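You operate a simulated robot arm through the tools that you are given. There is no shell and no other tool. Be economical: measure what you need, move in short steps, check, and stop when the job is done.

You are at the controls of a simulated two-armed robot. One attempt, no reset.

JOB
Tape the red roll shut on the doffing cradle.
Fine: chock the roll first; green tape strip along its top, bubbles rubbed out with the blue press pad, pad back. Set down upright: yellow chock, blue press pad. What is to be rubbed or washed off counts as gone when no trace of it is left.
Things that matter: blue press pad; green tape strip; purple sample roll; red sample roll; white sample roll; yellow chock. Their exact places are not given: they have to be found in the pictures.

The check looks at the end state, three seconds after you hand in, the way a careful person would. Anything else that was tipped, shoved, dropped, spilled or broken makes it a failure.

ROBOT AND FRAMES
Two 7-joint arms with fingered hands on one trunk, on a base that drives. Base frame: it is fixed to the floor where the robot stands at the start and does not move with it; the origin is under the middle of the robot, x ahead of it, y to its left, z up. Lengths are in m, angles in degrees, forces in N, time in s.
The left shoulder is at the start at [0.07, 0.172, 1.277], the right one opposite. Places, roughly: green tape strip (12x4x3 cm) [1.1, -0.3, 0.9]. Payload 5 kg a hand.
The TCP of each hand is the grasp point between the finger pads, 0.043 m short of the fingertips. In the tool frame z runs along the fingers and y along their closing line. The gripper opens to 0.144 m. The gripper's body begins 0.05 m behind the TCP. The gripper is a hand of 5 fingers: y runs from the thumb to the fingers, the wrist lies at [-0.021, -0.124, -0.221] in the tool frame, and closing takes about 1.5 s.
Orientation is that of the tool frame in the base frame, as [roll, pitch, yaw] about the fixed x, y, z axes, in that order (R = Rz(yaw) Ry(pitch) Rx(roll)). With the fingers straight down and the wrist toward the robot, the tool's x, y and z point along [0, 1, 0], [1, 0, 0] and [0, 0, -1] of the base frame.

CONTROLS
- The arms move only by the tool step_arm. It takes "left_increments", "right_increments" or both (then of equal length, played together; a hand with none holds still); each is a list of rows, each a list of 6 numbers: the shift along the base's x, y, z in units of 50 mm (1.0 is 50 mm), then the turn, a rotation vector about the base's x, y, z in units of 4 degrees (1.0 is 4 degrees). In form: [[x, y, z, rx, ry, rz], ...]. A call has 1 to 12 rows; each row shifts and turns the commanded pose from where the row before left it. "left_jaw" and "right_jaw" are, for a hand that has rows, the gripper command, from -1 (fully open) to 1 (shut), values between in proportion, set as the call begins (left out, the last holds). A call with a number of a shift or a turn outside -1 to 1 is refused whole. Each row takes 0.2 s and may step no farther than 0.05 m and 8.6 degrees from the row before; otherwise, or with a gripper value out of range, the whole call is refused. A pose out of reach is approached as far as the arm can. The call stops where the force on the tool passes 70 N (or 10 N more than at its start, if that is more) or the arm is blocked; 0.2 s more then pass. The fingers move at their own pace (about 0.045 m/s each) and stop on an object; they squeeze with about 26 N. The grip force told is the motor's: it shows also when the fingers shut on nothing. Time passes only in rows, and 0.2 s behind the last, so rows that do not move let the fingers close. It gives the time, the measured TCP pose, the force on the tool (base axes), the opening and the grip force at its end, in the units of the frame above (readings bear some noise), with the torque about the TCP (base axes, N m) and any sound that the robot's microphone picked up.
- Cameras (640 x 400 px; columns grow to the right, rows downward): "scene" is now at [0.136, -0.0085, 1.5078]; the picture's right is [-0.07, -1.00, -0.00], its down [-0.60, 0.04, -0.80] and it looks along [0.80, -0.06, -0.60] (base axes); focal length 249 px, centre (320, 200). "left" rides on the left gripper at [-0.086, -0.108, -0.168] in its tool frame; the picture's right is [-0.80, -0.28, 0.53], its down [0.54, -0.73, 0.42] and it looks along [0.27, 0.63, 0.73] (tool axes); focal length 275 px, centre (320, 200). "right" rides on the right gripper at [0.086, -0.108, -0.168] in its tool frame; the picture's right is [-0.80, 0.28, -0.53], its down [-0.54, -0.73, 0.42] and it looks along [-0.27, 0.63, 0.73] (tool axes); focal length 275 px, centre (320, 200).
- capture(camera): a new picture of that camera. No time passes.
- lift_body(by): slides the trunk up (or, below 0, down) by that many m; the arms and the scene camera ride with it, the base frame stays. It gives what a move gives, with no picture.
- base_move(legs): drives the robot by 1 to 6 legs, each [ahead, left, turn to the left] in m, m and degrees, along the robot's own axes; the way and the turn of a leg run together, so that a leg with both is an arc; at most 1.5 m and 180 degrees a leg. The arms and the cameras ride along, it lands a little off, and it stops where it bumps. It gives what a move gives.
- move_fingers(index, middle, ring, little, thumb_bend, thumb_turn, hand): sets how far each is bent, from 0 (flat) to 1 (curled in); at 0.3 the hand is open as for a grip, at 0.7 the pads meet at the TCP. One left out holds its place. A second passes; each finger stops where it meets its share of the squeeze, and holds until it gets a number again. A gripper value or a shape takes the hand back. It gives what a move gives, with no picture; readings hold the bend of each and the force on index, middle, ring, little, thumb and palm. thumb_turn goes from beside the hand (0) to across from the fingers (1), as for a grip.
- grasp_type(shape, hand): the hand has 5 fingers and takes this shape, open, in about a second: jaw (thumb against the fingers, like two jaws); tri (thumb and two fingers); tip (a fingertip pinch); poke (one finger out to press); point (the index stretched); flat (the hand flat); cup (the hand cupped); fist (a fist). The gripper value then closes the fingers along that shape, each until it touches; the sizes above hold for jaw. It gives what a move gives, with no picture.
- head_to(pan, tilt): turns the head with the scene camera to pan (to the left, within 86 degrees either way) and tilt (down, from -29 to 69), counted from straight ahead of the robot. It gives what a move gives.
- pixel_to_xyz(camera, pixels): for up to 12 pixels [column, row] of the newest picture of that camera ("zoom" is the newest enlarged one), the place [x, y, z] in the base frame of the surface seen there, good to about 0.003 m. No time passes.
- enlarge(camera, box): a new picture of the part [left, top, right, bottom] of that camera's present view, enlarged. No time passes.
- finish_job(): hands the job in; it is judged then, once.

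Keep the steps short. Do not move on a guess: measure, check each grasp and each placing, and mend mistakes. In all there are 80 turns and 70 pictures (those below and enlarged ones count). Leave the grippers open and the arms clear of the work at the hand-in unless told otherwise, and finish with a single line.

The tools are called after "Emit:" by a JSON object that holds its "api" and its "payload". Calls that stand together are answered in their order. step_arm: Moves the arms, as the interface text tells. Its arguments: {"type":"object","properties":{"left_increments":{"type":"array","items":{"type":"array","items":{"type":"number"}}},"left_jaw":{"type":"number"},"right_increments":{"type":"array","items":{"type":"array","items":{"type":"number"}}},"right_jaw":{"type":"number"}},"required":[]} The other tools are called the same way: lift_body (by) slides the trunk up or down; grasp_type (shape, hand) gives the hand a shape; move_fingers (index, middle, ring, little, thumb_bend, thumb_turn, hand) moves the fingers one by one; base_move (legs) drives the base; head_to (pan, tilt) turns the head that bears the scene camera; capture (camera) takes a picture; pixel_to_xyz (camera, pixels) gives the place of the surface under pixels of a picture; enlarge (camera, box) takes an enlarged picture of a part of a camera's view; finish_job () hands the job in.

At the start:

```text
clock: 0.0
left_position: [0.8094, 0.2238, 1.1515]
left_tcp_rot: [180.0, 0.0, 90.0]
left_contact_force: [-0.6, 0.5, -0.2]
left_moment: [-0.01, 0.0, 0.0]
left_opening: 0.1436
left_grasp_force: 0.0
left_shape: jaw
left_bend: [0.3, 0.3, 0.3, 0.3, 0.3, 0.98]
left_finger forces: [0.0, 0.0, 0.1, 0.0, 0.0, 0.0]
right_position: [0.6714, -0.4932, 1.1907]
right_tcp_rot: [-180.0, -0.1, 90.1]
right_contact_force: [0.7, -0.4, -0.2]
right_moment: [-0.05, 0.01, 0.01]
right_opening: 0.144
right_grasp_force: 0.1
right_shape: jaw
right_bend: [0.3, 0.3, 0.3, 0.3, 0.3, 0.98]
right_finger forces: [0.1, 0.0, 0.0, 0.0, 0.1, 0.1]
trunk travel left (down, up): [-0.375, 0.565]
robot x, y, heading: [0.0019, -0.0001, 0.2]
head pan, tilt: [-4.2, 36.9]
```

scene: 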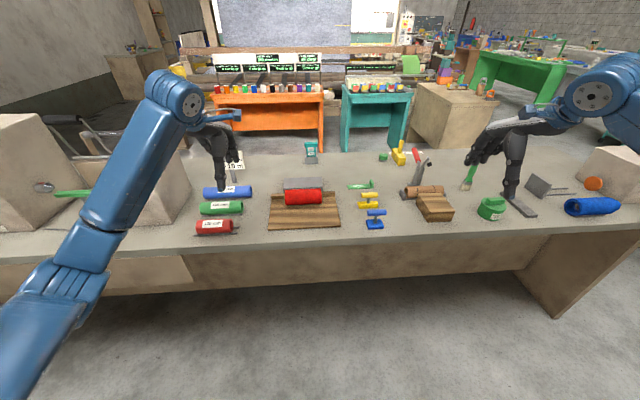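
right: 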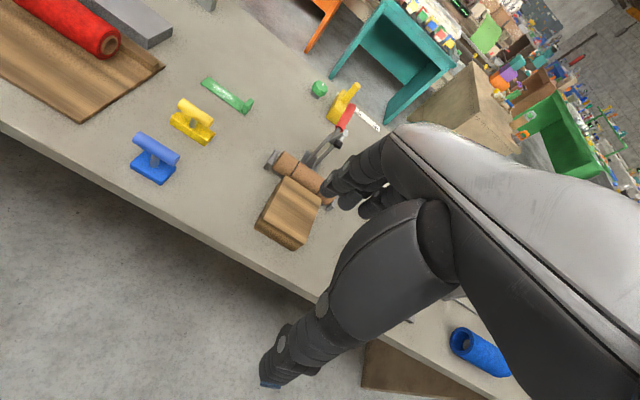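
left: 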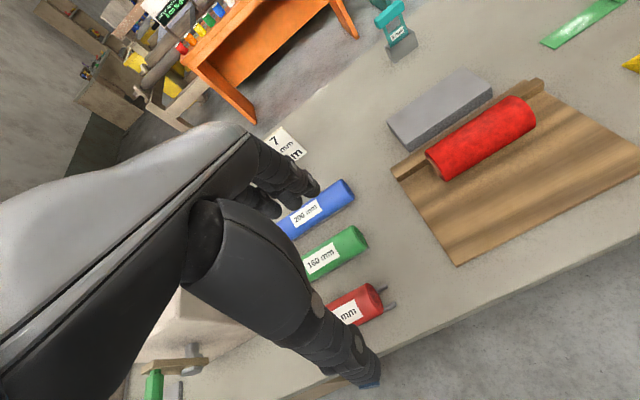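

I see the red roll on a wooden cradle at about (303,196), the yellow and blue handled blocks near (370,200)/(375,220), and the green strip near (360,185). I'll zoom in on these first.

Emit:
{"api": "enlarge", "payload": {"camera": "scene", "box": [250, 160, 410, 260]}}

Emit:
{"api": "pixel_to_xyz", "payload": {"camera": "scene", "pixels": [[303, 192], [303, 197], [288, 198], [320, 198], [270, 225], [340, 225], [303, 210], [360, 185], [370, 197], [375, 224], [303, 184], [400, 230]]}}

Emit:
{"api": "enlarge", "payload": {"camera": "right", "box": [0, 0, 320, 200]}}

```text
4.00 times, centred on (330, 210) of scene
```

zoom: 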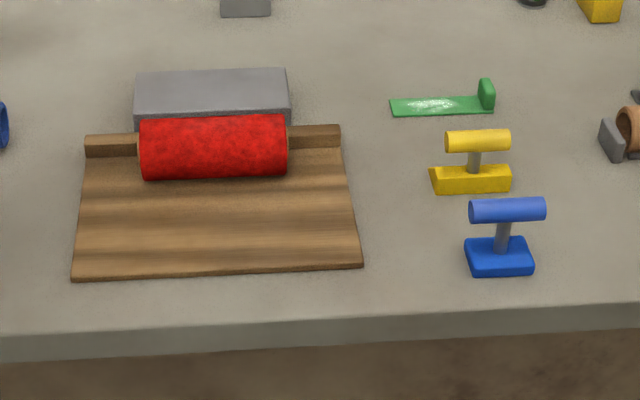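

```text
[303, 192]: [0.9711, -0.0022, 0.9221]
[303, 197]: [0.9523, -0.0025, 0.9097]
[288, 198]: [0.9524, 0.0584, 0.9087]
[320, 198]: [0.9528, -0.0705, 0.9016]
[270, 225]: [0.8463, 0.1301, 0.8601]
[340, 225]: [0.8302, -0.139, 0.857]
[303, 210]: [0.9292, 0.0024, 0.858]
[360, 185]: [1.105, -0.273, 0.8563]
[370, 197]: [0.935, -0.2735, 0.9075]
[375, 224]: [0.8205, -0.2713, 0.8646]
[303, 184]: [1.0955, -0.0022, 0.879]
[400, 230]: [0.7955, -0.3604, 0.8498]
```

```text
2.00 times, centred on (160, 100) of right
```

zoom: 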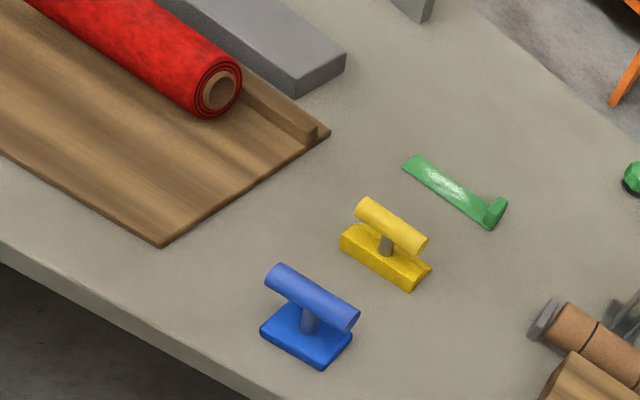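

Now finer zooms of the tools and the roll, to get their shapes and sizes.

Emit:
{"api": "enlarge", "payload": {"camera": "scene", "box": [340, 175, 404, 235]}}

Emit:
{"api": "pixel_to_xyz", "payload": {"camera": "zoom", "pixels": [[100, 100], [200, 100], [150, 100], [180, 90], [200, 190], [260, 190], [320, 190], [240, 270], [290, 330], [350, 330], [400, 330], [320, 400]]}}

Emit:
{"api": "enlarge", "payload": {"camera": "scene", "box": [264, 172, 344, 232]}}

```text
6.67 times, centred on (372, 205) of scene
```

zoom: 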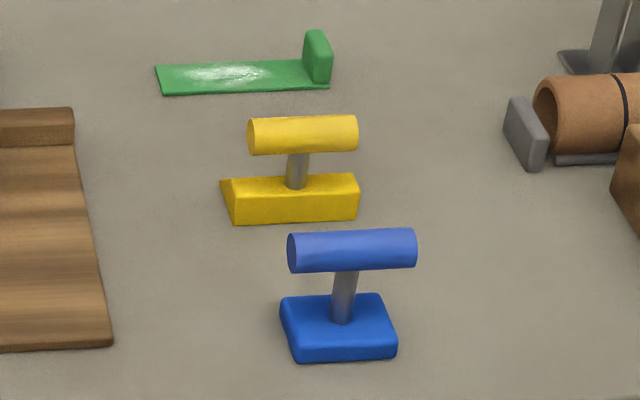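

```text
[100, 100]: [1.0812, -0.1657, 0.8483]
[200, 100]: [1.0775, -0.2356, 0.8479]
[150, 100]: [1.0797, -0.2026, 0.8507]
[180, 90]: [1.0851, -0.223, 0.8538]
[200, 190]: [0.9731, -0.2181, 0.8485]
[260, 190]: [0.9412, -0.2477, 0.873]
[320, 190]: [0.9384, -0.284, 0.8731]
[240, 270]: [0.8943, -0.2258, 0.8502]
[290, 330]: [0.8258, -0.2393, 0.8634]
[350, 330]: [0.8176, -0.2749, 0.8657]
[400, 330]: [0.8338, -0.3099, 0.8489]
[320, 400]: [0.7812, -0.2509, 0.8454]
```

```text
6.67 times, centred on (304, 202) of scene
```

zoom: 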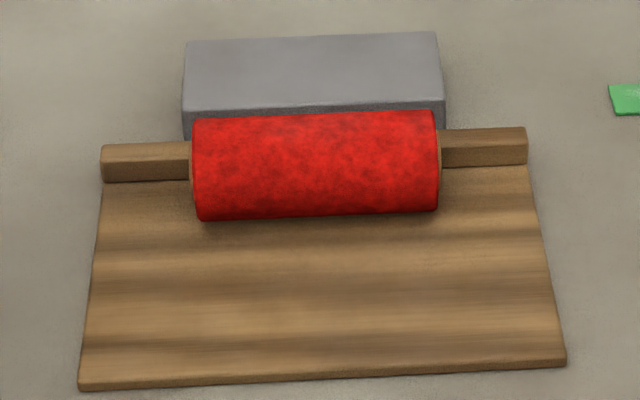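

Next I'll measure the roll, the cradle and the chock/pad handles precisely using this zoom and another.

Emit:
{"api": "pixel_to_xyz", "payload": {"camera": "zoom", "pixels": [[200, 160], [435, 160], [315, 112], [315, 120], [315, 130], [315, 165], [315, 200], [315, 214], [315, 235], [315, 370], [480, 135], [480, 155]]}}

Emit:
{"api": "enlarge", "payload": {"camera": "scene", "box": [350, 175, 390, 200]}}

Emit:
{"api": "pixel_to_xyz", "payload": {"camera": "zoom", "pixels": [[20, 90], [20, 130], [250, 85], [265, 30], [280, 60], [250, 60], [295, 115], [290, 130], [170, 230], [280, 230], [160, 130], [290, 190]]}}

Emit:
{"api": "enlarge", "payload": {"camera": "scene", "box": [355, 190, 395, 230]}}

Emit:
{"api": "pixel_to_xyz", "payload": {"camera": "zoom", "pixels": [[80, 30], [240, 30], [160, 30], [60, 150], [240, 150], [40, 120], [160, 210], [330, 195], [240, 210], [160, 270], [180, 320], [280, 320]]}}

```text
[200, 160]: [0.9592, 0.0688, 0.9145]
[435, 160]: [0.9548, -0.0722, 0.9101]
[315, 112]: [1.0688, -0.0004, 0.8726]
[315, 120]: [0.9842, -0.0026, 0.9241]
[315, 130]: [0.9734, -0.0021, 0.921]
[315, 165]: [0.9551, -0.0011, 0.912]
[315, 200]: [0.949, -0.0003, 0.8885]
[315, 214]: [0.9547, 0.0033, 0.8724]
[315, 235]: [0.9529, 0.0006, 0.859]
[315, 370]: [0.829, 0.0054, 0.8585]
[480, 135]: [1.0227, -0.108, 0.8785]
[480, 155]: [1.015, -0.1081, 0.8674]
```

```text
16.00 times, centred on (370, 188) of scene
```

zoom: 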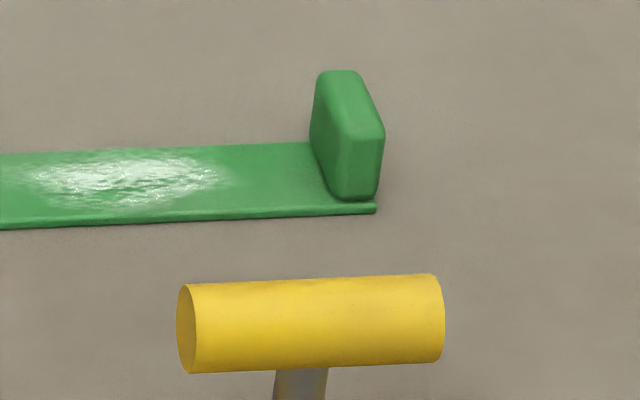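

```text
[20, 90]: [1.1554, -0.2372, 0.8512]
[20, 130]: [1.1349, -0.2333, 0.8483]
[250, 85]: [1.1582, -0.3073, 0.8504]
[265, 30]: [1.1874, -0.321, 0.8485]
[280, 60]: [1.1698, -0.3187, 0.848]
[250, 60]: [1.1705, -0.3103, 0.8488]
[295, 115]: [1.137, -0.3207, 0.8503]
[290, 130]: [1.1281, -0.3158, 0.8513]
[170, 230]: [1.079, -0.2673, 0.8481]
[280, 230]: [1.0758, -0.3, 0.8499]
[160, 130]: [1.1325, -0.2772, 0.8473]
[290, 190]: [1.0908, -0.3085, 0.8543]
```

```text
10.00 times, centred on (375, 210) of scene
```

zoom: 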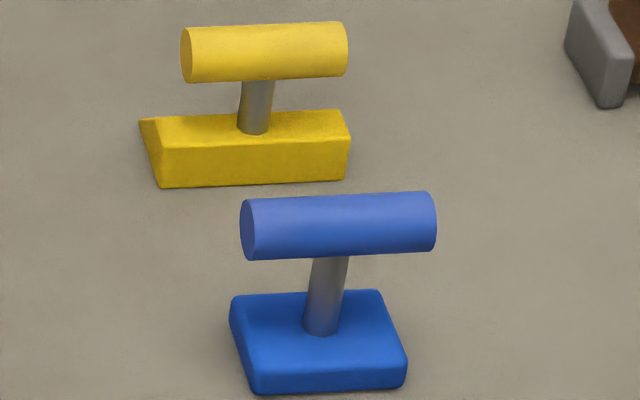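

```text
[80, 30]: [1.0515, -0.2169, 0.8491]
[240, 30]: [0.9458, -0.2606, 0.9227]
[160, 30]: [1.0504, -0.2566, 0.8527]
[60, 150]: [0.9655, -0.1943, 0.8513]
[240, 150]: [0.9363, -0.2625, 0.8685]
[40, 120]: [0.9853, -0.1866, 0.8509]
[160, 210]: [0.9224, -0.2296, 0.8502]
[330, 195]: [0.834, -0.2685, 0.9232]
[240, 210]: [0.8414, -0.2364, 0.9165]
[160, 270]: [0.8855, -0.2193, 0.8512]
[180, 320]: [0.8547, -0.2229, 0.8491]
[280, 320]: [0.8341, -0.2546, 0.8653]
```

Measured so far:
- Table top is z≈0.849 and the cradle plate is z≈0.858.
- The roll axis is x≈0.983, z≈0.892, radius ≈0.034, y from −0.073 to 0.072. It rests against the rear rail.
- The handles are at z≈0.91, lying along y.

The tape tab is beyond reach, so I drive ahead 0.25 m with the hands high.

Emit:
{"api": "base_move", "payload": {"legs": [[0.12, 0, 0], [0.13, 0, 0]]}}

Emit:
{"api": "capture", "payload": {"camera": "scene"}}

```text
clock: 2.1
left_position: [1.061, 0.2221, 1.1529]
left_tcp_rot: [-180.0, -0.1, 89.9]
left_contact_force: [0.4, -0.9, -0.2]
left_moment: [0.01, 0.04, -0.01]
left_opening: 0.1439
left_grasp_force: 0.1
left_shape: jaw
left_bend: [0.3, 0.3, 0.3, 0.3, 0.3, 0.98]
left_finger forces: [0.0, 0.0, 0.0, 0.0, 0.1, 0.1]
right_position: [0.9207, -0.4953, 1.1908]
right_tcp_rot: [180.0, 0.0, 89.9]
right_contact_force: [-0.8, -0.9, -0.5]
right_moment: [0.01, -0.01, -0.05]
right_opening: 0.1436
right_grasp_force: 0.0
right_shape: jaw
right_bend: [0.3, 0.3, 0.3, 0.3, 0.3, 0.98]
right_finger forces: [0.0, 0.1, 0.1, 0.1, 0.0, 0.0]
trunk travel left (down, up): [-0.375, 0.565]
robot x, y, heading: [0.2539, -0.0022, -0.3]
head pan, tilt: [-4.2, 36.9]
```

```text
60 pictures are left
```

scene: 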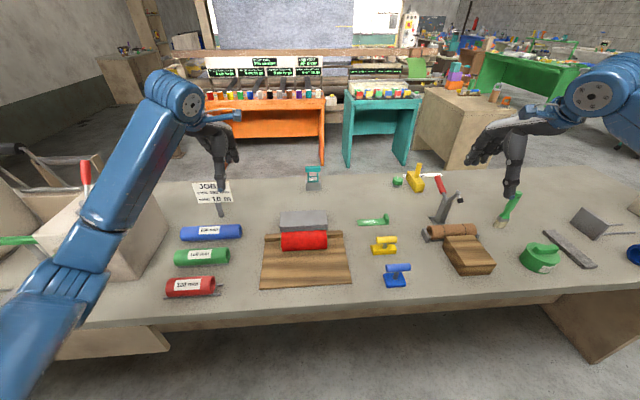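

The drive went clean. I tilt the head down for a closer view, then zoom on the tools and on the job card at (212,190).

Emit:
{"api": "head_to", "payload": {"pan": -10, "tilt": 48}}

Emit:
{"api": "enlarge", "payload": {"camera": "scene", "box": [140, 130, 240, 210]}}

Emit:
{"api": "capture", "payload": {"camera": "scene"}}

```text
clock: 2.9
left_position: [1.0627, 0.2226, 1.1523]
left_tcp_rot: [180.0, 0.1, 89.9]
left_contact_force: [-0.4, 0.2, 0.4]
left_moment: [-0.02, 0.02, -0.01]
left_opening: 0.144
left_grasp_force: 0.0
left_shape: jaw
left_bend: [0.3, 0.3, 0.3, 0.3, 0.3, 0.98]
left_finger forces: [0.1, 0.0, 0.0, 0.0, 0.0, 0.0]
right_position: [0.922, -0.4951, 1.1908]
right_tcp_rot: [-179.9, 0.0, 89.9]
right_contact_force: [0.4, 0.1, 0.9]
right_moment: [0.0, 0.04, 0.02]
right_opening: 0.1437
right_grasp_force: 0.0
right_shape: jaw
right_bend: [0.3, 0.3, 0.3, 0.3, 0.3, 0.98]
right_finger forces: [0.0, 0.0, 0.0, 0.0, 0.0, 0.1]
trunk travel left (down, up): [-0.375, 0.565]
robot x, y, heading: [0.2515, -0.0026, -0.3]
head pan, tilt: [-10.0, 48.0]
```

```text
5.00 times, centred on (190, 170) of scene
```

zoom: 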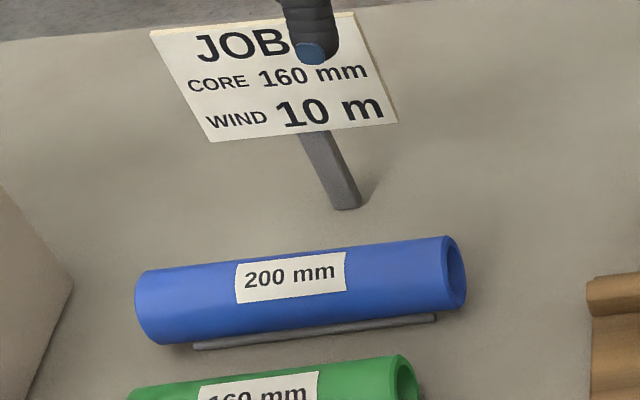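

```text
58 pictures are left
```

scene: 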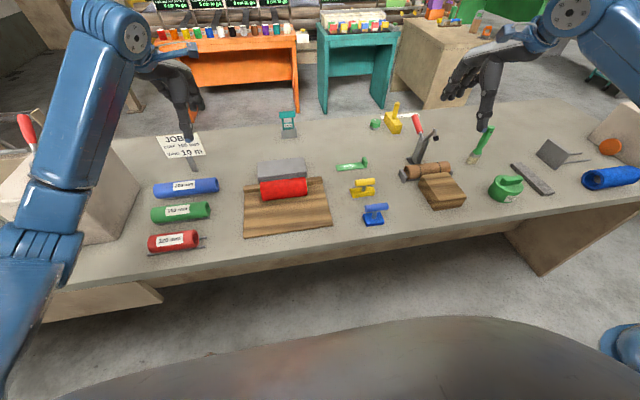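

Job card is about other work. Now zoom on the tools from here and measure the chock and pad.

Emit:
{"api": "enlarge", "payload": {"camera": "scene", "box": [332, 150, 396, 230]}}

Emit:
{"api": "enlarge", "payload": {"camera": "scene", "box": [345, 174, 381, 202]}}

Emit:
{"api": "pixel_to_xyz", "payload": {"camera": "zoom", "pixels": [[100, 60], [200, 60], [270, 60], [200, 90], [200, 40], [90, 170], [100, 240], [200, 200], [290, 200], [290, 150], [120, 175], [100, 190]]}}

```text
5.00 times, centred on (364, 190) of scene
```

zoom: 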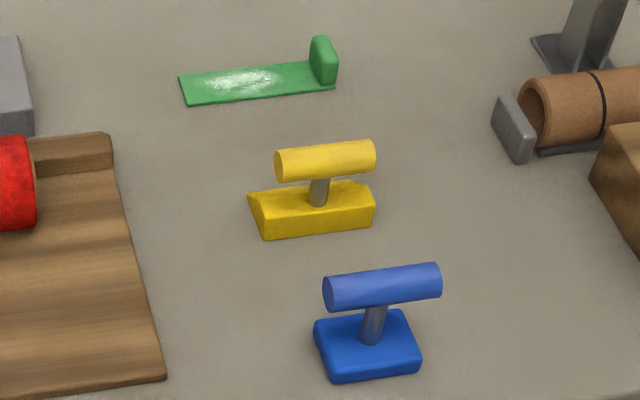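

```text
14.29 times, centred on (363, 188) of scene
```

zoom: 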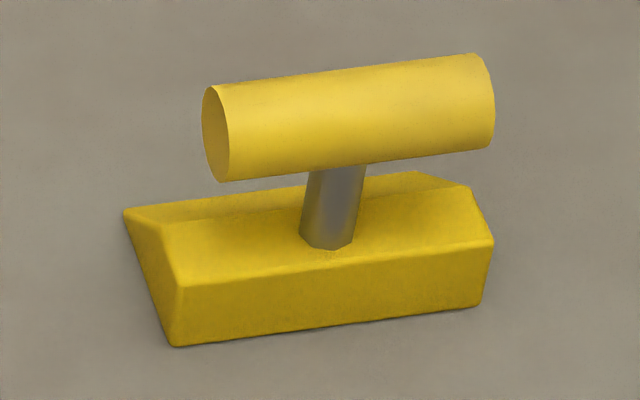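

```text
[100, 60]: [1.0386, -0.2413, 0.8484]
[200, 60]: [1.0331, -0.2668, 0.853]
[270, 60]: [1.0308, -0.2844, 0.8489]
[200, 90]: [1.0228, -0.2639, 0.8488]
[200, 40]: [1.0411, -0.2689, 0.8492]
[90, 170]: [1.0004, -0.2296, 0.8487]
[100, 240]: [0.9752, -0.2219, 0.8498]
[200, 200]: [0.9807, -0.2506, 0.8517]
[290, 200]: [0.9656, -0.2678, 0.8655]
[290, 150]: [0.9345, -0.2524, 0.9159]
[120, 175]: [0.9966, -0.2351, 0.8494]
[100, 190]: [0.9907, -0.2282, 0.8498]
```

The chock's wedge face points away from me, toward where the roll would be, so no turn is needed. Now more points on it, and then the pad and the tape.

Emit:
{"api": "pixel_to_xyz", "payload": {"camera": "zoom", "pixels": [[235, 130], [340, 80], [340, 110], [340, 140], [340, 160], [480, 100], [230, 100], [230, 170], [200, 270], [480, 230], [330, 310], [200, 340]]}}

Emit:
{"api": "enlarge", "payload": {"camera": "scene", "box": [354, 198, 394, 228]}}

Emit:
{"api": "pixel_to_xyz", "payload": {"camera": "zoom", "pixels": [[160, 80], [180, 120], [260, 75], [260, 95], [260, 120], [370, 60], [370, 90], [80, 210], [160, 220], [120, 280], [290, 260], [250, 200]]}}

Emit:
{"api": "enlarge", "payload": {"camera": "scene", "box": [332, 150, 372, 175]}}

Emit:
{"api": "pixel_to_xyz", "payload": {"camera": "zoom", "pixels": [[80, 170], [80, 210], [300, 130], [440, 90], [450, 110], [480, 120], [510, 100], [500, 60], [460, 60], [510, 150], [470, 160], [450, 60]]}}

```text
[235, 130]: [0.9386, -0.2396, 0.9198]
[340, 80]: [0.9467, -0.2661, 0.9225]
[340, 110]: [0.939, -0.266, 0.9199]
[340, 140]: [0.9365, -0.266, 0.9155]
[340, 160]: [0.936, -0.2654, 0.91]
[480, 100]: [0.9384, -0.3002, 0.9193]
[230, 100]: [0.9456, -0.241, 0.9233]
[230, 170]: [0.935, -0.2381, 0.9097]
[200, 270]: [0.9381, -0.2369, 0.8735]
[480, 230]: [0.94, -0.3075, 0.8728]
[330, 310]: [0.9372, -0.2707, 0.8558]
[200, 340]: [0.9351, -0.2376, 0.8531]
```

```text
13.33 times, centred on (374, 213) of scene
```

zoom: 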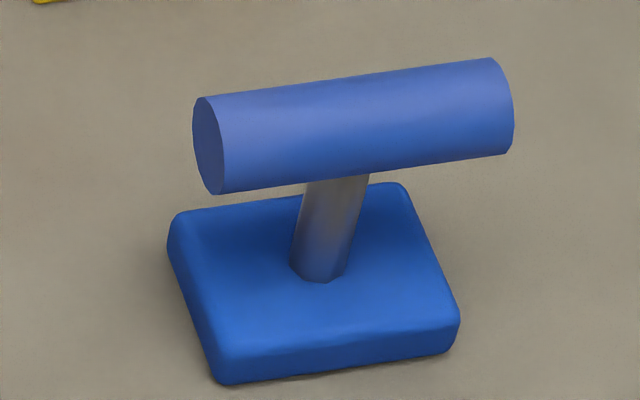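

```text
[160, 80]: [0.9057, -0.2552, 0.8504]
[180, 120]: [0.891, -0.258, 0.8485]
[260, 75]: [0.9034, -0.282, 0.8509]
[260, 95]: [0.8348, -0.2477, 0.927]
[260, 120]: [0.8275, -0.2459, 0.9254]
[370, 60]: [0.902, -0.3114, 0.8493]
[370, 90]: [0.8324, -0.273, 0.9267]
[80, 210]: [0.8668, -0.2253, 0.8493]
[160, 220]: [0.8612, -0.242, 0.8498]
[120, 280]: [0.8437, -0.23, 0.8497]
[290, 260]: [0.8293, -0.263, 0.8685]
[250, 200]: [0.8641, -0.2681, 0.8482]
```

```text
16.00 times, centred on (352, 162) of scene
```

zoom: 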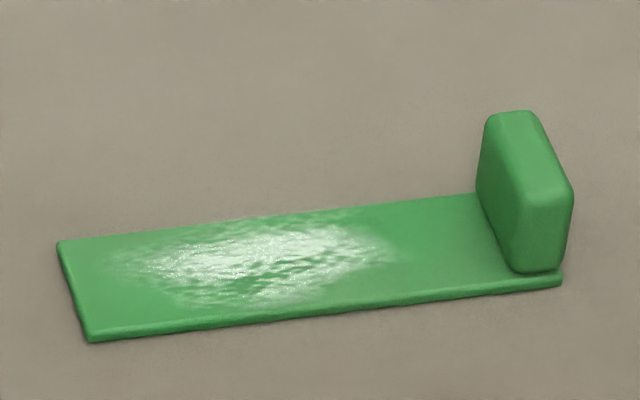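

```text
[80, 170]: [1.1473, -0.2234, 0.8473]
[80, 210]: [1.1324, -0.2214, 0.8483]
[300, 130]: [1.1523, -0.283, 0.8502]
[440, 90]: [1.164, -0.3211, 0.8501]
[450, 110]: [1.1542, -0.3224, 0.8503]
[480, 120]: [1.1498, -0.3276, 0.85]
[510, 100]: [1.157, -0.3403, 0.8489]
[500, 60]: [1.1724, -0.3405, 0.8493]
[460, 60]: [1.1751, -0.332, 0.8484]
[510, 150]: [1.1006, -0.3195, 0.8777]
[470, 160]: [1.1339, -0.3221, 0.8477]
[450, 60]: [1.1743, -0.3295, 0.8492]
```

Yellow handle axis: x≈0.947, y from −0.238 to −0.302 (centre −0.270), z≈0.912. I move the right hand sideways above it, staying high, and half close the opening to clear the blue pad's handle.

Emit:
{"api": "step_arm", "payload": {"right_increments": [[0.1, 0.9, 0, 0, 0, 0], [0.1, 0.9, 0, 0, 0, 0], [0.1, 0.9, 0, 0, 0, 0], [0.1, 0.9, 0, 0, 0, 0], [0.1, 0.9, 0, 0, 0, 0], [0, 0, -0.9, 0, 0, 0], [0, 0, -0.9, 0, 0, 0], [0, 0, -0.9, 0, 0, 0]], "right_jaw": -0.2}}

Emit:
{"api": "capture", "payload": {"camera": "right"}}

Emit:
{"api": "enlarge", "payload": {"camera": "scene", "box": [280, 80, 440, 240]}}

```text
clock: 4.7
left_position: [1.0619, 0.2214, 1.1525]
left_tcp_rot: [179.9, 0.0, 89.9]
left_contact_force: [0.7, -0.3, -0.1]
left_moment: [-0.03, 0.03, -0.03]
left_opening: 0.1439
left_grasp_force: 0.1
left_shape: jaw
left_bend: [0.3, 0.3, 0.3, 0.3, 0.3, 0.98]
left_finger forces: [0.0, 0.0, 0.1, 0.1, 0.0, 0.0]
right_position: [0.9457, -0.2687, 1.0561]
right_tcp_rot: [179.9, -0.1, 89.9]
right_contact_force: [-1.0, -0.6, 0.8]
right_moment: [0.03, 0.01, 0.03]
right_opening: 0.0865
right_grasp_force: 0.1
right_shape: jaw
right_bend: [0.74, 0.41, 0.38, 0.43, 0.65, 1.0]
right_finger forces: [0.0, 0.0, 0.0, 0.0, 0.1, 0.1]
trunk travel left (down, up): [-0.375, 0.565]
robot x, y, heading: [0.2512, 0.0023, -0.4]
head pan, tilt: [-10.0, 48.0]
```

```text
53 pictures are left
```

right: 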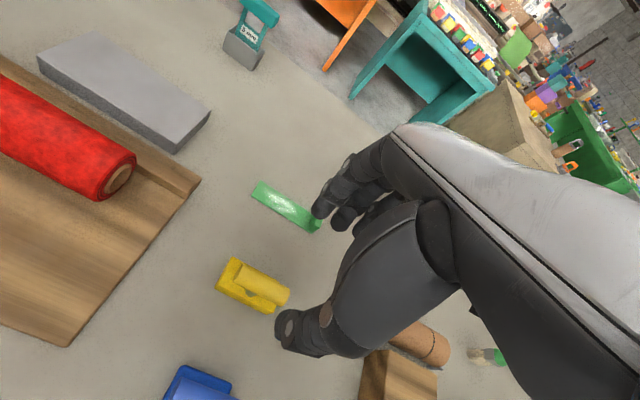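

```text
2.50 times, centred on (360, 160) of scene
```

zoom: 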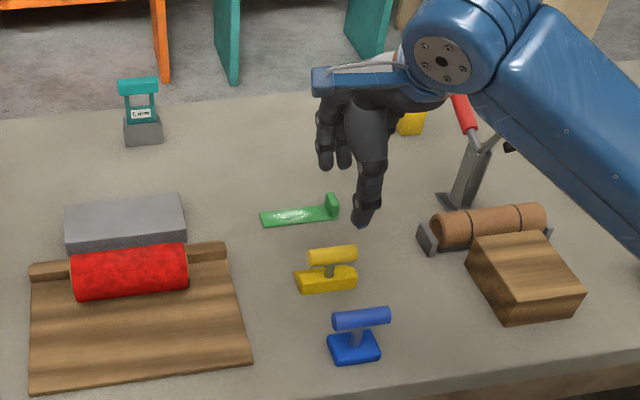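

The hand is above the chock with an 87 mm opening. I descend to z≈0.92, watching the force.

Emit:
{"api": "step_arm", "payload": {"right_increments": [[0.02, -0.02, -0.8, 0, 0, 0], [0, 0, -0.8, 0, 0, 0], [0, 0, -0.5, 0, 0, 0], [0, 0, -0.3, 0, 0, 0], [0, 0, -0.2, 0, 0, 0]]}}

Emit:
{"api": "capture", "payload": {"camera": "right"}}

Emit:
{"api": "enlarge", "payload": {"camera": "scene", "box": [310, 130, 410, 230]}}

```text
clock: 5.9
left_position: [1.0621, 0.2223, 1.153]
left_tcp_rot: [180.0, 0.1, 90.0]
left_contact_force: [-1.1, -0.1, 0.0]
left_moment: [0.03, 0.0, -0.01]
left_opening: 0.1437
left_grasp_force: 0.0
left_shape: jaw
left_bend: [0.3, 0.3, 0.3, 0.3, 0.3, 0.98]
left_finger forces: [0.0, 0.0, 0.0, 0.1, 0.0, 0.1]
right_position: [0.9458, -0.2716, 0.9257]
right_tcp_rot: [180.0, -0.1, 89.9]
right_contact_force: [0.4, -0.4, -0.4]
right_moment: [-0.03, -0.01, -0.03]
right_opening: 0.0868
right_grasp_force: 0.1
right_shape: jaw
right_bend: [0.74, 0.41, 0.38, 0.43, 0.65, 1.0]
right_finger forces: [0.0, 0.0, 0.1, 0.0, 0.0, 0.1]
trunk travel left (down, up): [-0.375, 0.565]
robot x, y, heading: [0.2513, -0.0004, -0.3]
head pan, tilt: [-10.0, 48.0]
```

```text
51 pictures are left
```

right: 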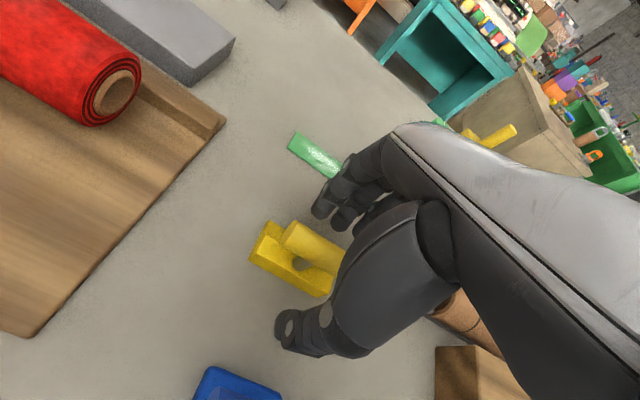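

```text
4.00 times, centred on (360, 180) of scene
```

zoom: 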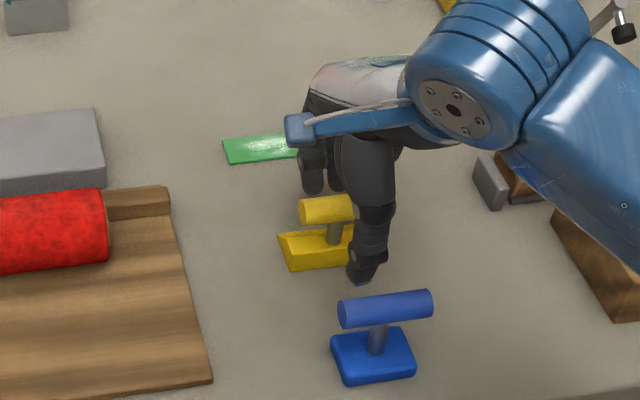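

The handle sits between thumb and fingers. I close and wait.

Emit:
{"api": "step_arm", "payload": {"right_increments": [[0, 0, 0, 0, 0, 0], [0, 0, 0, 0, 0, 0], [0, 0, 0, 0, 0, 0], [0, 0, 0, 0, 0, 0], [0, 0, 0, 0, 0, 0], [0, 0, 0, 0, 0, 0], [0, 0, 0, 0, 0, 0], [0, 0, 0, 0, 0, 0]], "right_jaw": 1}}

Emit:
{"api": "enlarge", "payload": {"camera": "scene", "box": [310, 130, 410, 230]}}

```text
clock: 7.7
left_position: [1.0629, 0.2205, 1.1523]
left_tcp_rot: [180.0, 0.0, 89.9]
left_contact_force: [0.7, 0.8, 0.3]
left_moment: [0.0, -0.01, -0.03]
left_opening: 0.1438
left_grasp_force: 0.1
left_shape: jaw
left_bend: [0.3, 0.3, 0.3, 0.3, 0.3, 0.98]
left_finger forces: [0.0, 0.1, 0.0, 0.1, 0.1, 0.0]
right_position: [0.9463, -0.2719, 0.9262]
right_tcp_rot: [-179.9, -0.1, 90.0]
right_contact_force: [-0.1, -0.1, -0.7]
right_moment: [0.02, 0.03, 0.03]
right_opening: 0.0044
right_grasp_force: 25.9
right_shape: jaw
right_bend: [0.71, 0.7, 0.7, 0.7, 0.73, 1.0]
right_finger forces: [14.2, 4.6, 0.0, 0.0, 21.3, 0.0]
trunk travel left (down, up): [-0.375, 0.565]
robot x, y, heading: [0.2513, -0.001, -0.3]
head pan, tilt: [-10.0, 48.0]
```

```text
4.00 times, centred on (360, 180) of scene
```

zoom: 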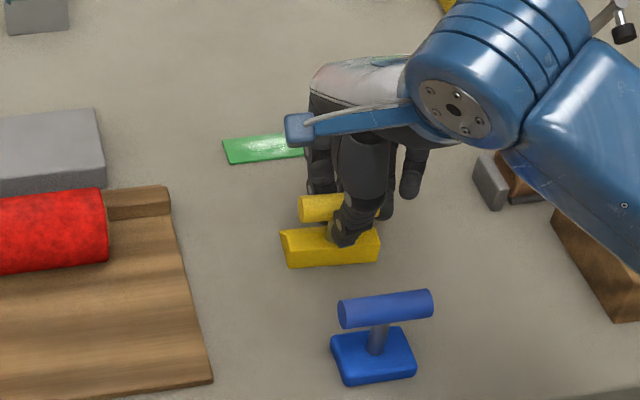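

Opening reads 4 mm, much less than the 23 mm handle, so the grip is doubtful. I look closer.

Emit:
{"api": "enlarge", "payload": {"camera": "right", "box": [220, 150, 420, 370]}}

Emit:
{"api": "enlarge", "payload": {"camera": "scene", "box": [345, 165, 385, 205]}}

Emit:
{"api": "pixel_to_xyz", "payload": {"camera": "zoom", "pixels": [[260, 280], [100, 180], [220, 230], [120, 330], [330, 170], [270, 260]]}}

```text
1.82 times, centred on (320, 260) of right
```

zoom: 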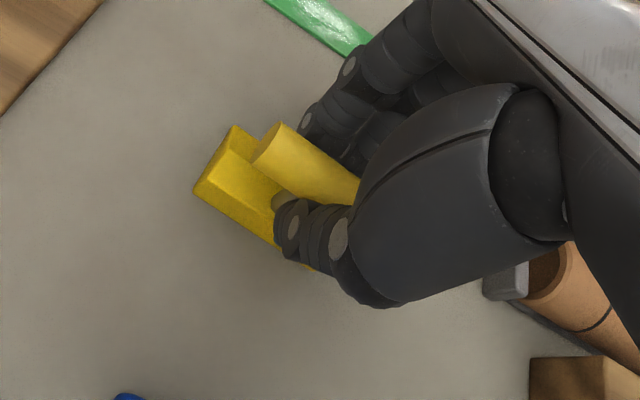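

```text
10.00 times, centred on (365, 185) of scene
```

zoom: 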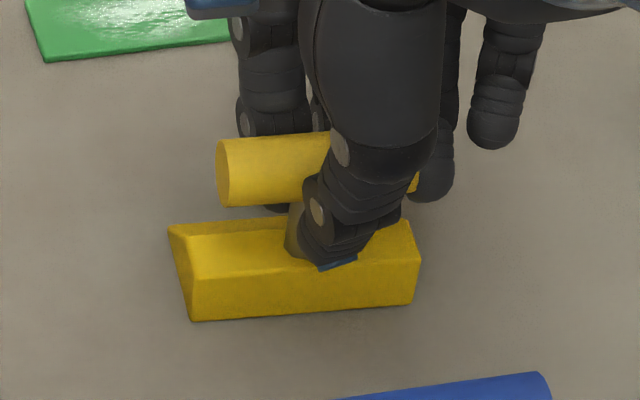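

```text
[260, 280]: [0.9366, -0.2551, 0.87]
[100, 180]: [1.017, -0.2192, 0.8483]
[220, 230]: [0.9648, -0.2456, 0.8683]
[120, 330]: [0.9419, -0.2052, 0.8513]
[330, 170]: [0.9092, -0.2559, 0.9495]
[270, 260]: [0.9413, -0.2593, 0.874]
```

The thumb and the index and middle fingers wrap the handle, so the forces are on the object. I lift 30 mm as a test.

Emit:
{"api": "step_arm", "payload": {"right_increments": [[0, 0, 0.1, 0, 0, 0], [0, 0, 0.2, 0, 0, 0], [0, 0, 0.3, 0, 0, 0]]}}

Emit:
{"api": "enlarge", "payload": {"camera": "scene", "box": [345, 155, 385, 205]}}

```text
clock: 8.5
left_position: [1.0626, 0.2228, 1.1534]
left_tcp_rot: [179.9, 0.0, 89.9]
left_contact_force: [-0.5, -0.2, 0.5]
left_moment: [-0.03, 0.01, 0.02]
left_opening: 0.1437
left_grasp_force: 0.0
left_shape: jaw
left_bend: [0.3, 0.3, 0.3, 0.3, 0.3, 0.98]
left_finger forces: [0.1, 0.0, 0.0, 0.1, 0.0, 0.0]
right_position: [0.947, -0.2721, 0.9547]
right_tcp_rot: [-180.0, 0.1, 89.9]
right_contact_force: [-0.4, -0.3, -1.9]
right_moment: [-0.02, 0.0, -0.02]
right_opening: 0.0042
right_grasp_force: 25.2
right_shape: jaw
right_bend: [0.71, 0.7, 0.7, 0.7, 0.73, 1.0]
right_finger forces: [14.3, 4.2, 0.0, 0.0, 21.3, 0.1]
trunk travel left (down, up): [-0.375, 0.565]
robot x, y, heading: [0.2555, 0.0014, 0.1]
head pan, tilt: [-10.0, 48.0]
```

```text
8.00 times, centred on (365, 180) of scene
```

zoom: 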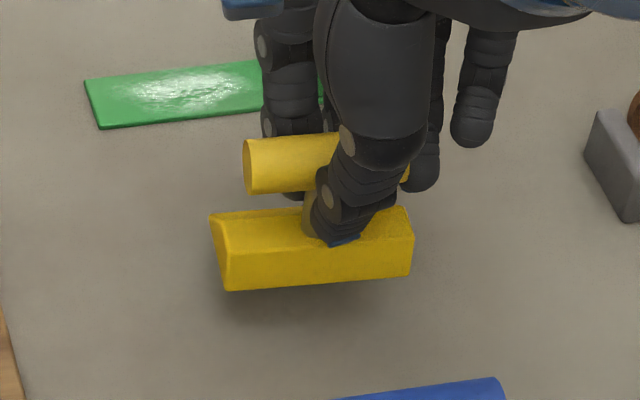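

The chock is held level (TCP−base ≈ 77 mm). The fingers would foul the roll if I opened them right against it. So I'll set the chock on the cradle about 45 mm short of the roll, release it, and push it home with the finger backs low on its front face. First carry it over.

Emit:
{"api": "step_arm", "payload": {"right_increments": [[0, 0, 0.7, 0, 0, 0], [0, 0, 0.6, 0, 0, 0], [-0.2, 0.9, 0, 0, 0, 0], [-0.2, 0.9, 0, 0, 0, 0], [-0.2, 0.9, 0, 0, 0, 0], [-0.2, 0.9, 0, 0, 0, 0], [-0.22, 0.9, 0, 0, 0, 0], [-0.22, 0.92, 0, 0, 0, 0], [0, 0, -0.6, 0, 0, 0], [0, 0, -0.6, 0, 0, 0], [0, 0, 0, 0, 0, 0]]}}

Emit:
{"api": "capture", "payload": {"camera": "scene"}}

Emit:
{"api": "capture", "payload": {"camera": "right"}}

```text
clock: 10.9
left_position: [1.0616, 0.222, 1.1526]
left_tcp_rot: [180.0, -0.1, 89.9]
left_contact_force: [-0.6, -0.5, 0.0]
left_moment: [-0.01, 0.03, 0.02]
left_opening: 0.1437
left_grasp_force: 0.0
left_shape: jaw
left_bend: [0.3, 0.3, 0.3, 0.3, 0.3, 0.98]
left_finger forces: [0.0, 0.1, 0.1, 0.0, 0.0, 0.0]
right_position: [0.8849, 0.002, 0.9597]
right_tcp_rot: [-180.0, 0.0, 89.9]
right_contact_force: [-0.3, -0.5, -1.8]
right_moment: [0.03, 0.02, -0.01]
right_opening: 0.0044
right_grasp_force: 26.4
right_shape: jaw
right_bend: [0.71, 0.7, 0.7, 0.7, 0.73, 1.0]
right_finger forces: [14.4, 4.2, 0.0, 0.0, 21.2, 0.0]
trunk travel left (down, up): [-0.375, 0.565]
robot x, y, heading: [0.2553, 0.0013, -0.2]
head pan, tilt: [-10.0, 48.0]
```

```text
45 pictures are left
```

scene: 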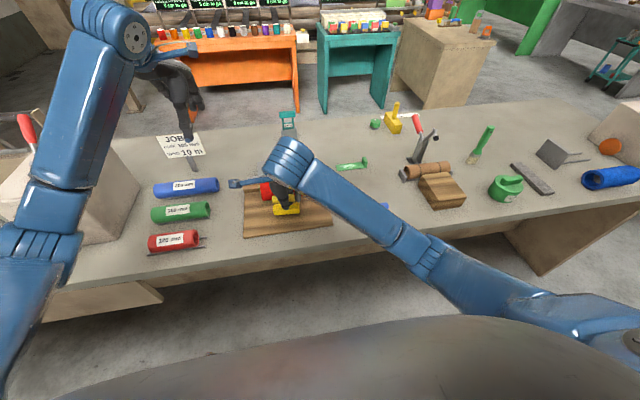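

```text
44 pictures are left
```

right: 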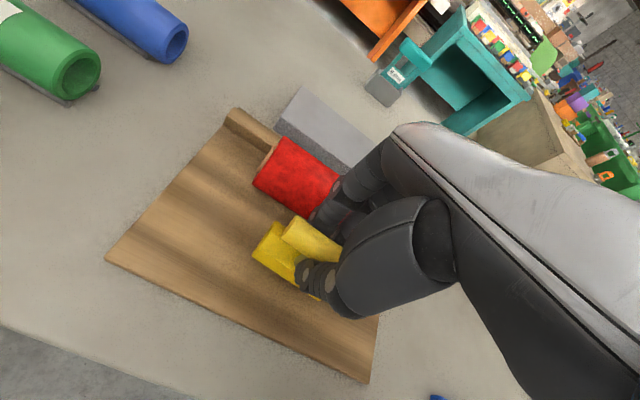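

All clear and the chock is above the plate. I lower it to touchdown (expected TCP z≈0.935).

Emit:
{"api": "step_arm", "payload": {"right_increments": [[0, 0, -0.2, 0, 0, 0], [0, 0, -0.16, 0, 0, 0], [0, 0, -0.06, 0, 0, 0], [0, 0, -0.05, 0, 0, 0], [0, 0, -0.04, 0, 0, 0]]}}

Emit:
{"api": "enlarge", "payload": {"camera": "scene", "box": [240, 160, 340, 240]}}

```text
clock: 12.1
left_position: [1.0612, 0.2209, 1.1534]
left_tcp_rot: [180.0, 0.0, 89.9]
left_contact_force: [-0.8, 0.3, -0.3]
left_moment: [-0.03, 0.01, -0.01]
left_opening: 0.1439
left_grasp_force: 0.1
left_shape: jaw
left_bend: [0.3, 0.3, 0.3, 0.3, 0.3, 0.98]
left_finger forces: [0.1, 0.0, 0.1, 0.1, 0.1, 0.1]
right_position: [0.8857, -0.0012, 0.9344]
right_tcp_rot: [179.9, 0.0, 89.8]
right_contact_force: [-0.8, -4.1, 7.0]
right_moment: [-0.02, 0.01, -0.02]
right_opening: 0.0044
right_grasp_force: 25.8
right_shape: jaw
right_bend: [0.71, 0.7, 0.7, 0.7, 0.73, 1.0]
right_finger forces: [14.4, 5.1, 0.0, 0.0, 23.0, 0.0]
trunk travel left (down, up): [-0.375, 0.565]
robot x, y, heading: [0.2544, -0.0042, 0.1]
head pan, tilt: [-10.0, 48.0]
```

```text
5.00 times, centred on (290, 200) of scene
```

zoom: 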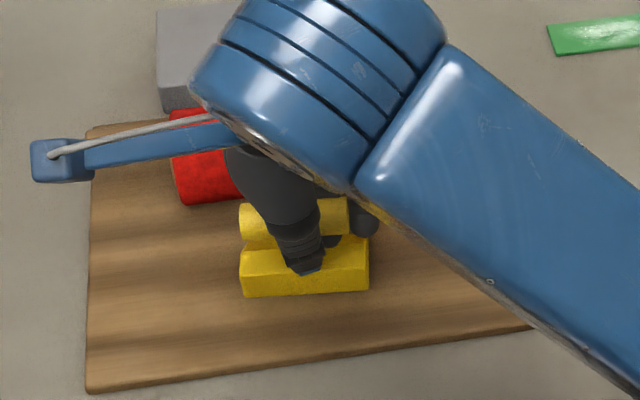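

Touchdown at 7 N. I open partly (≈58 mm) so the fingers clear the handle without reaching the roll.

Emit:
{"api": "step_arm", "payload": {"right_increments": [[0, 0, 0.03, 0, 0, 0], [0, 0, 0, 0, 0, 0], [0, 0, 0, 0, 0, 0], [0, 0, 0, 0, 0, 0], [0, 0, 0, 0, 0, 0]], "right_jaw": 0.2}}

Emit:
{"api": "enlarge", "payload": {"camera": "right", "box": [200, 120, 440, 340]}}

```text
clock: 13.3
left_position: [1.0624, 0.2216, 1.1532]
left_tcp_rot: [-179.9, -0.1, 89.9]
left_contact_force: [0.1, -0.3, -0.1]
left_moment: [0.04, 0.04, 0.01]
left_opening: 0.1439
left_grasp_force: 0.0
left_shape: jaw
left_bend: [0.3, 0.3, 0.3, 0.3, 0.3, 0.98]
left_finger forces: [0.0, 0.0, 0.0, 0.0, 0.0, 0.0]
right_position: [0.8854, 0.0004, 0.9356]
right_tcp_rot: [179.9, 0.0, 89.9]
right_contact_force: [0.3, 0.8, -1.3]
right_moment: [0.03, 0.02, 0.01]
right_opening: 0.0569
right_grasp_force: 0.1
right_shape: jaw
right_bend: [0.74, 0.49, 0.47, 0.44, 0.73, 1.0]
right_finger forces: [0.0, 0.0, 0.0, 0.0, 0.1, 0.0]
trunk travel left (down, up): [-0.375, 0.565]
robot x, y, heading: [0.2538, 0.0021, 0.1]
head pan, tilt: [-10.0, 48.0]
```

```text
1.82 times, centred on (320, 230) of right
```

zoom: 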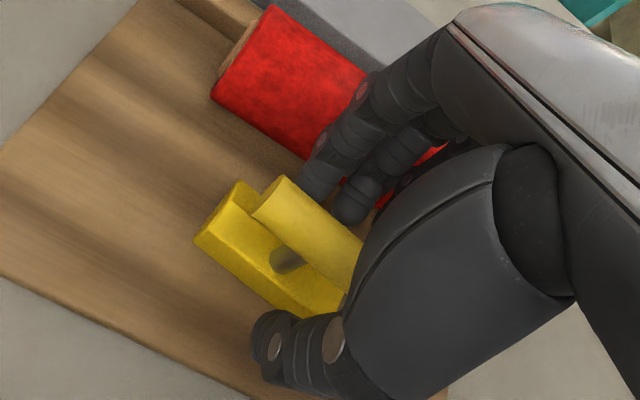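

Both sides clear the handle, and no forces show. I lift straight up, then back off toward −x.

Emit:
{"api": "step_arm", "payload": {"right_increments": [[0, 0, 0.3, 0, 0, 0], [0, 0, 0.6, 0, 0, 0], [0, 0, 0.8, 0, 0, 0], [0, 0, 0.8, 0, 0, 0], [-0.8, 0, 0, 0, 0, 0], [-0.8, 0, 0, 0, 0, 0]]}}

Emit:
{"api": "grasp_type", "payload": {"hand": "right", "shape": "flat"}}

Emit:
{"api": "capture", "payload": {"camera": "right"}}

Emit:
{"api": "capture", "payload": {"camera": "scene"}}

```text
clock: 14.7
left_position: [1.0612, 0.2208, 1.1543]
left_tcp_rot: [-179.9, 0.0, 89.8]
left_contact_force: [0.0, 0.2, 0.0]
left_moment: [0.03, -0.02, -0.01]
left_opening: 0.1438
left_grasp_force: 0.0
left_shape: jaw
left_bend: [0.3, 0.3, 0.3, 0.3, 0.3, 0.98]
left_finger forces: [0.1, 0.0, 0.0, 0.0, 0.0, 0.1]
right_position: [0.8027, -0.0016, 1.0606]
right_tcp_rot: [-180.0, 0.0, 89.7]
right_contact_force: [-0.5, 0.4, 0.9]
right_moment: [0.0, -0.02, 0.02]
right_opening: 0.0577
right_grasp_force: 0.0
right_shape: jaw
right_bend: [0.74, 0.49, 0.46, 0.44, 0.73, 1.0]
right_finger forces: [0.0, 0.1, 0.0, 0.0, 0.2, 0.0]
trunk travel left (down, up): [-0.375, 0.565]
robot x, y, heading: [0.2528, -0.0023, -0.3]
head pan, tilt: [-10.0, 48.0]
```

```text
clock: 15.6
left_position: [1.0627, 0.2219, 1.1525]
left_tcp_rot: [180.0, 0.0, 90.0]
left_contact_force: [-0.8, -0.7, -0.7]
left_moment: [-0.03, 0.02, -0.01]
left_opening: 0.1438
left_grasp_force: 0.1
left_shape: jaw
left_bend: [0.3, 0.3, 0.3, 0.3, 0.3, 0.98]
left_finger forces: [0.0, 0.0, 0.1, 0.0, 0.1, 0.0]
right_position: [0.8045, -0.0012, 1.0603]
right_tcp_rot: [-180.0, -0.1, 89.9]
right_contact_force: [0.0, -0.2, -0.2]
right_moment: [0.0, 0.04, 0.03]
right_opening: 0.1361
right_grasp_force: 0.1
right_shape: flat
right_bend: [0.0, 0.0, 0.0, 0.0, 0.39, 0.0]
right_finger forces: [0.0, 0.0, 0.1, 0.1, 0.0, 0.0]
trunk travel left (down, up): [-0.375, 0.565]
robot x, y, heading: [0.2526, -0.0001, 0.0]
head pan, tilt: [-10.0, 48.0]
```

```text
41 pictures are left
```

right: 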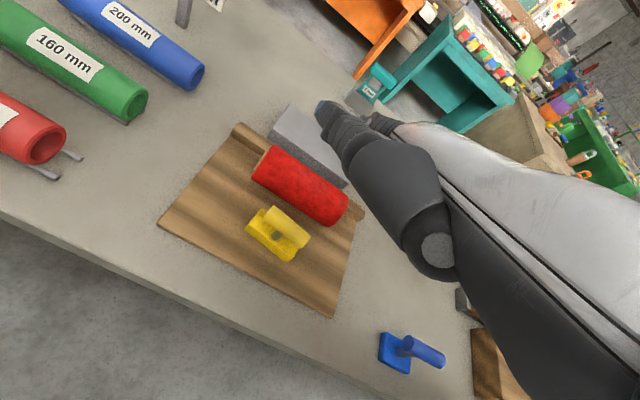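

```text
40 pictures are left
```

scene: 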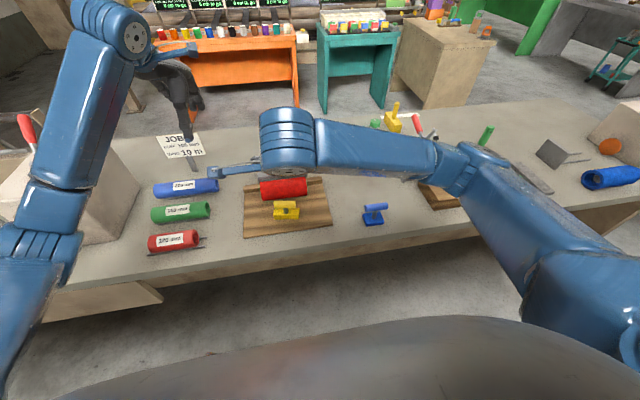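

The flat hand's fingers point forward and down with the four tips in a row, which is a good pusher for the chock's front face. I measure where the tips are relative to the TCP and re-measure the chock.

Emit:
{"api": "pixel_to_xyz", "payload": {"camera": "right", "pixels": [[325, 108], [335, 125], [350, 145], [378, 118], [385, 125], [360, 165], [437, 250], [248, 228], [290, 260], [275, 208], [305, 240], [264, 210]]}}

Emit:
{"api": "enlarge", "payload": {"camera": "right", "box": [280, 70, 440, 190]}}

```text
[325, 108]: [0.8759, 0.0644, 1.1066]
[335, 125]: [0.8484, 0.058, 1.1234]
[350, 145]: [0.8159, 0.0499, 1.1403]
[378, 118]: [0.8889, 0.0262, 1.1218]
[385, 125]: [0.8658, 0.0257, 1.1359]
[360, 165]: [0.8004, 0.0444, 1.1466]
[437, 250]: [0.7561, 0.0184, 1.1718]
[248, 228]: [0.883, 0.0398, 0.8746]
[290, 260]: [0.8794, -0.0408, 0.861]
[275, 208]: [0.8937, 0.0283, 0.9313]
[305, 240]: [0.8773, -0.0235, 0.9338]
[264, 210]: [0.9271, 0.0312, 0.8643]
```

```text
3.33 times, centred on (360, 130) of right
```

zoom: 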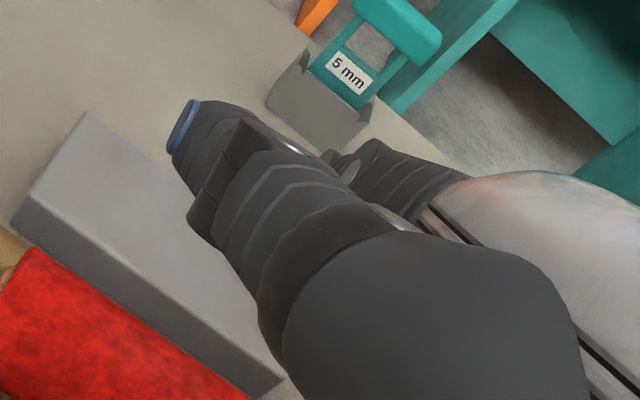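

The object in front is the thumb, and the tips are hidden, so I don't trust the flat shape. I switch back to the open jaw shape and measure the index finger's back and tip.

Emit:
{"api": "grasp_type", "payload": {"hand": "right", "shape": "jaw"}}

Emit:
{"api": "enlarge", "payload": {"camera": "right", "box": [240, 110, 440, 360]}}

Emit:
{"api": "pixel_to_xyz", "payload": {"camera": "zoom", "pixels": [[235, 175], [240, 150], [250, 130], [270, 110], [290, 90], [320, 70], [230, 165], [225, 180], [245, 185], [200, 250], [180, 310], [200, 340]]}}

```text
clock: 16.5
left_position: [1.0629, 0.2219, 1.1526]
left_tcp_rot: [-179.9, 0.1, 90.0]
left_contact_force: [0.3, -0.7, 0.3]
left_moment: [0.01, 0.03, 0.02]
left_opening: 0.1437
left_grasp_force: 0.1
left_shape: jaw
left_bend: [0.3, 0.3, 0.3, 0.3, 0.3, 0.98]
left_finger forces: [0.0, 0.0, 0.0, 0.1, 0.0, 0.1]
right_position: [0.8045, -0.0003, 1.0597]
right_tcp_rot: [-179.9, 0.0, 90.0]
right_contact_force: [-0.7, 0.8, 0.5]
right_moment: [0.01, 0.0, 0.01]
right_opening: 0.1437
right_grasp_force: 0.1
right_shape: jaw
right_bend: [0.3, 0.3, 0.3, 0.3, 0.3, 0.97]
right_finger forces: [0.1, 0.0, 0.0, 0.0, 0.0, 0.0]
trunk travel left (down, up): [-0.375, 0.565]
robot x, y, heading: [0.2523, -0.0016, -0.4]
head pan, tilt: [-10.0, 48.0]
```

```text
1.60 times, centred on (340, 235) of right
```

zoom: 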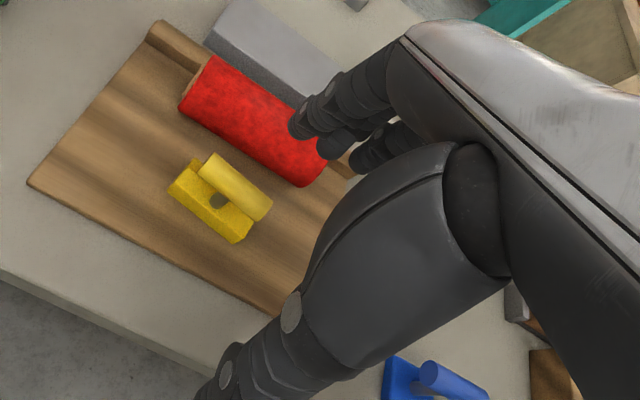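

```text
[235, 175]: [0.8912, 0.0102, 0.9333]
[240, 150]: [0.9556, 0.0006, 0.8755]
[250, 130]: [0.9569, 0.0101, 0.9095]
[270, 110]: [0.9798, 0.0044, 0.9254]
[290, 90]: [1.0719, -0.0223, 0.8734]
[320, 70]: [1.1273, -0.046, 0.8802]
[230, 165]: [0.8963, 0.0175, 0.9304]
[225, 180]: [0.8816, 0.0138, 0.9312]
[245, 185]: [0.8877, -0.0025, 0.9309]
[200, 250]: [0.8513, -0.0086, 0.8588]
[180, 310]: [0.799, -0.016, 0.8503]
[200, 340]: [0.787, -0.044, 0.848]
```

Index tip shows at zoom (298,125). I measure along that finger and the thumb.

Emit:
{"api": "pixel_to_xyz", "payload": {"camera": "zoom", "pixels": [[298, 128], [305, 115], [320, 105], [340, 95], [360, 80], [335, 145], [365, 160], [225, 375], [215, 390], [240, 350], [295, 310], [380, 60]]}}

```text
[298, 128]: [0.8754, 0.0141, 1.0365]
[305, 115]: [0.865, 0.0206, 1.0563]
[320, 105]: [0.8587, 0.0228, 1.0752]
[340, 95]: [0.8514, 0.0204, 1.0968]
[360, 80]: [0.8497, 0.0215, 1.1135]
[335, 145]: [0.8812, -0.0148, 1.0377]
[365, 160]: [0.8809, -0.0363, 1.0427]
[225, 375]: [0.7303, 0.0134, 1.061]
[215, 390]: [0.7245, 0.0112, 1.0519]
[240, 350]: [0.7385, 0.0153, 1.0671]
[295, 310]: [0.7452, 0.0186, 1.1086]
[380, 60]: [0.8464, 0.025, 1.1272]
```

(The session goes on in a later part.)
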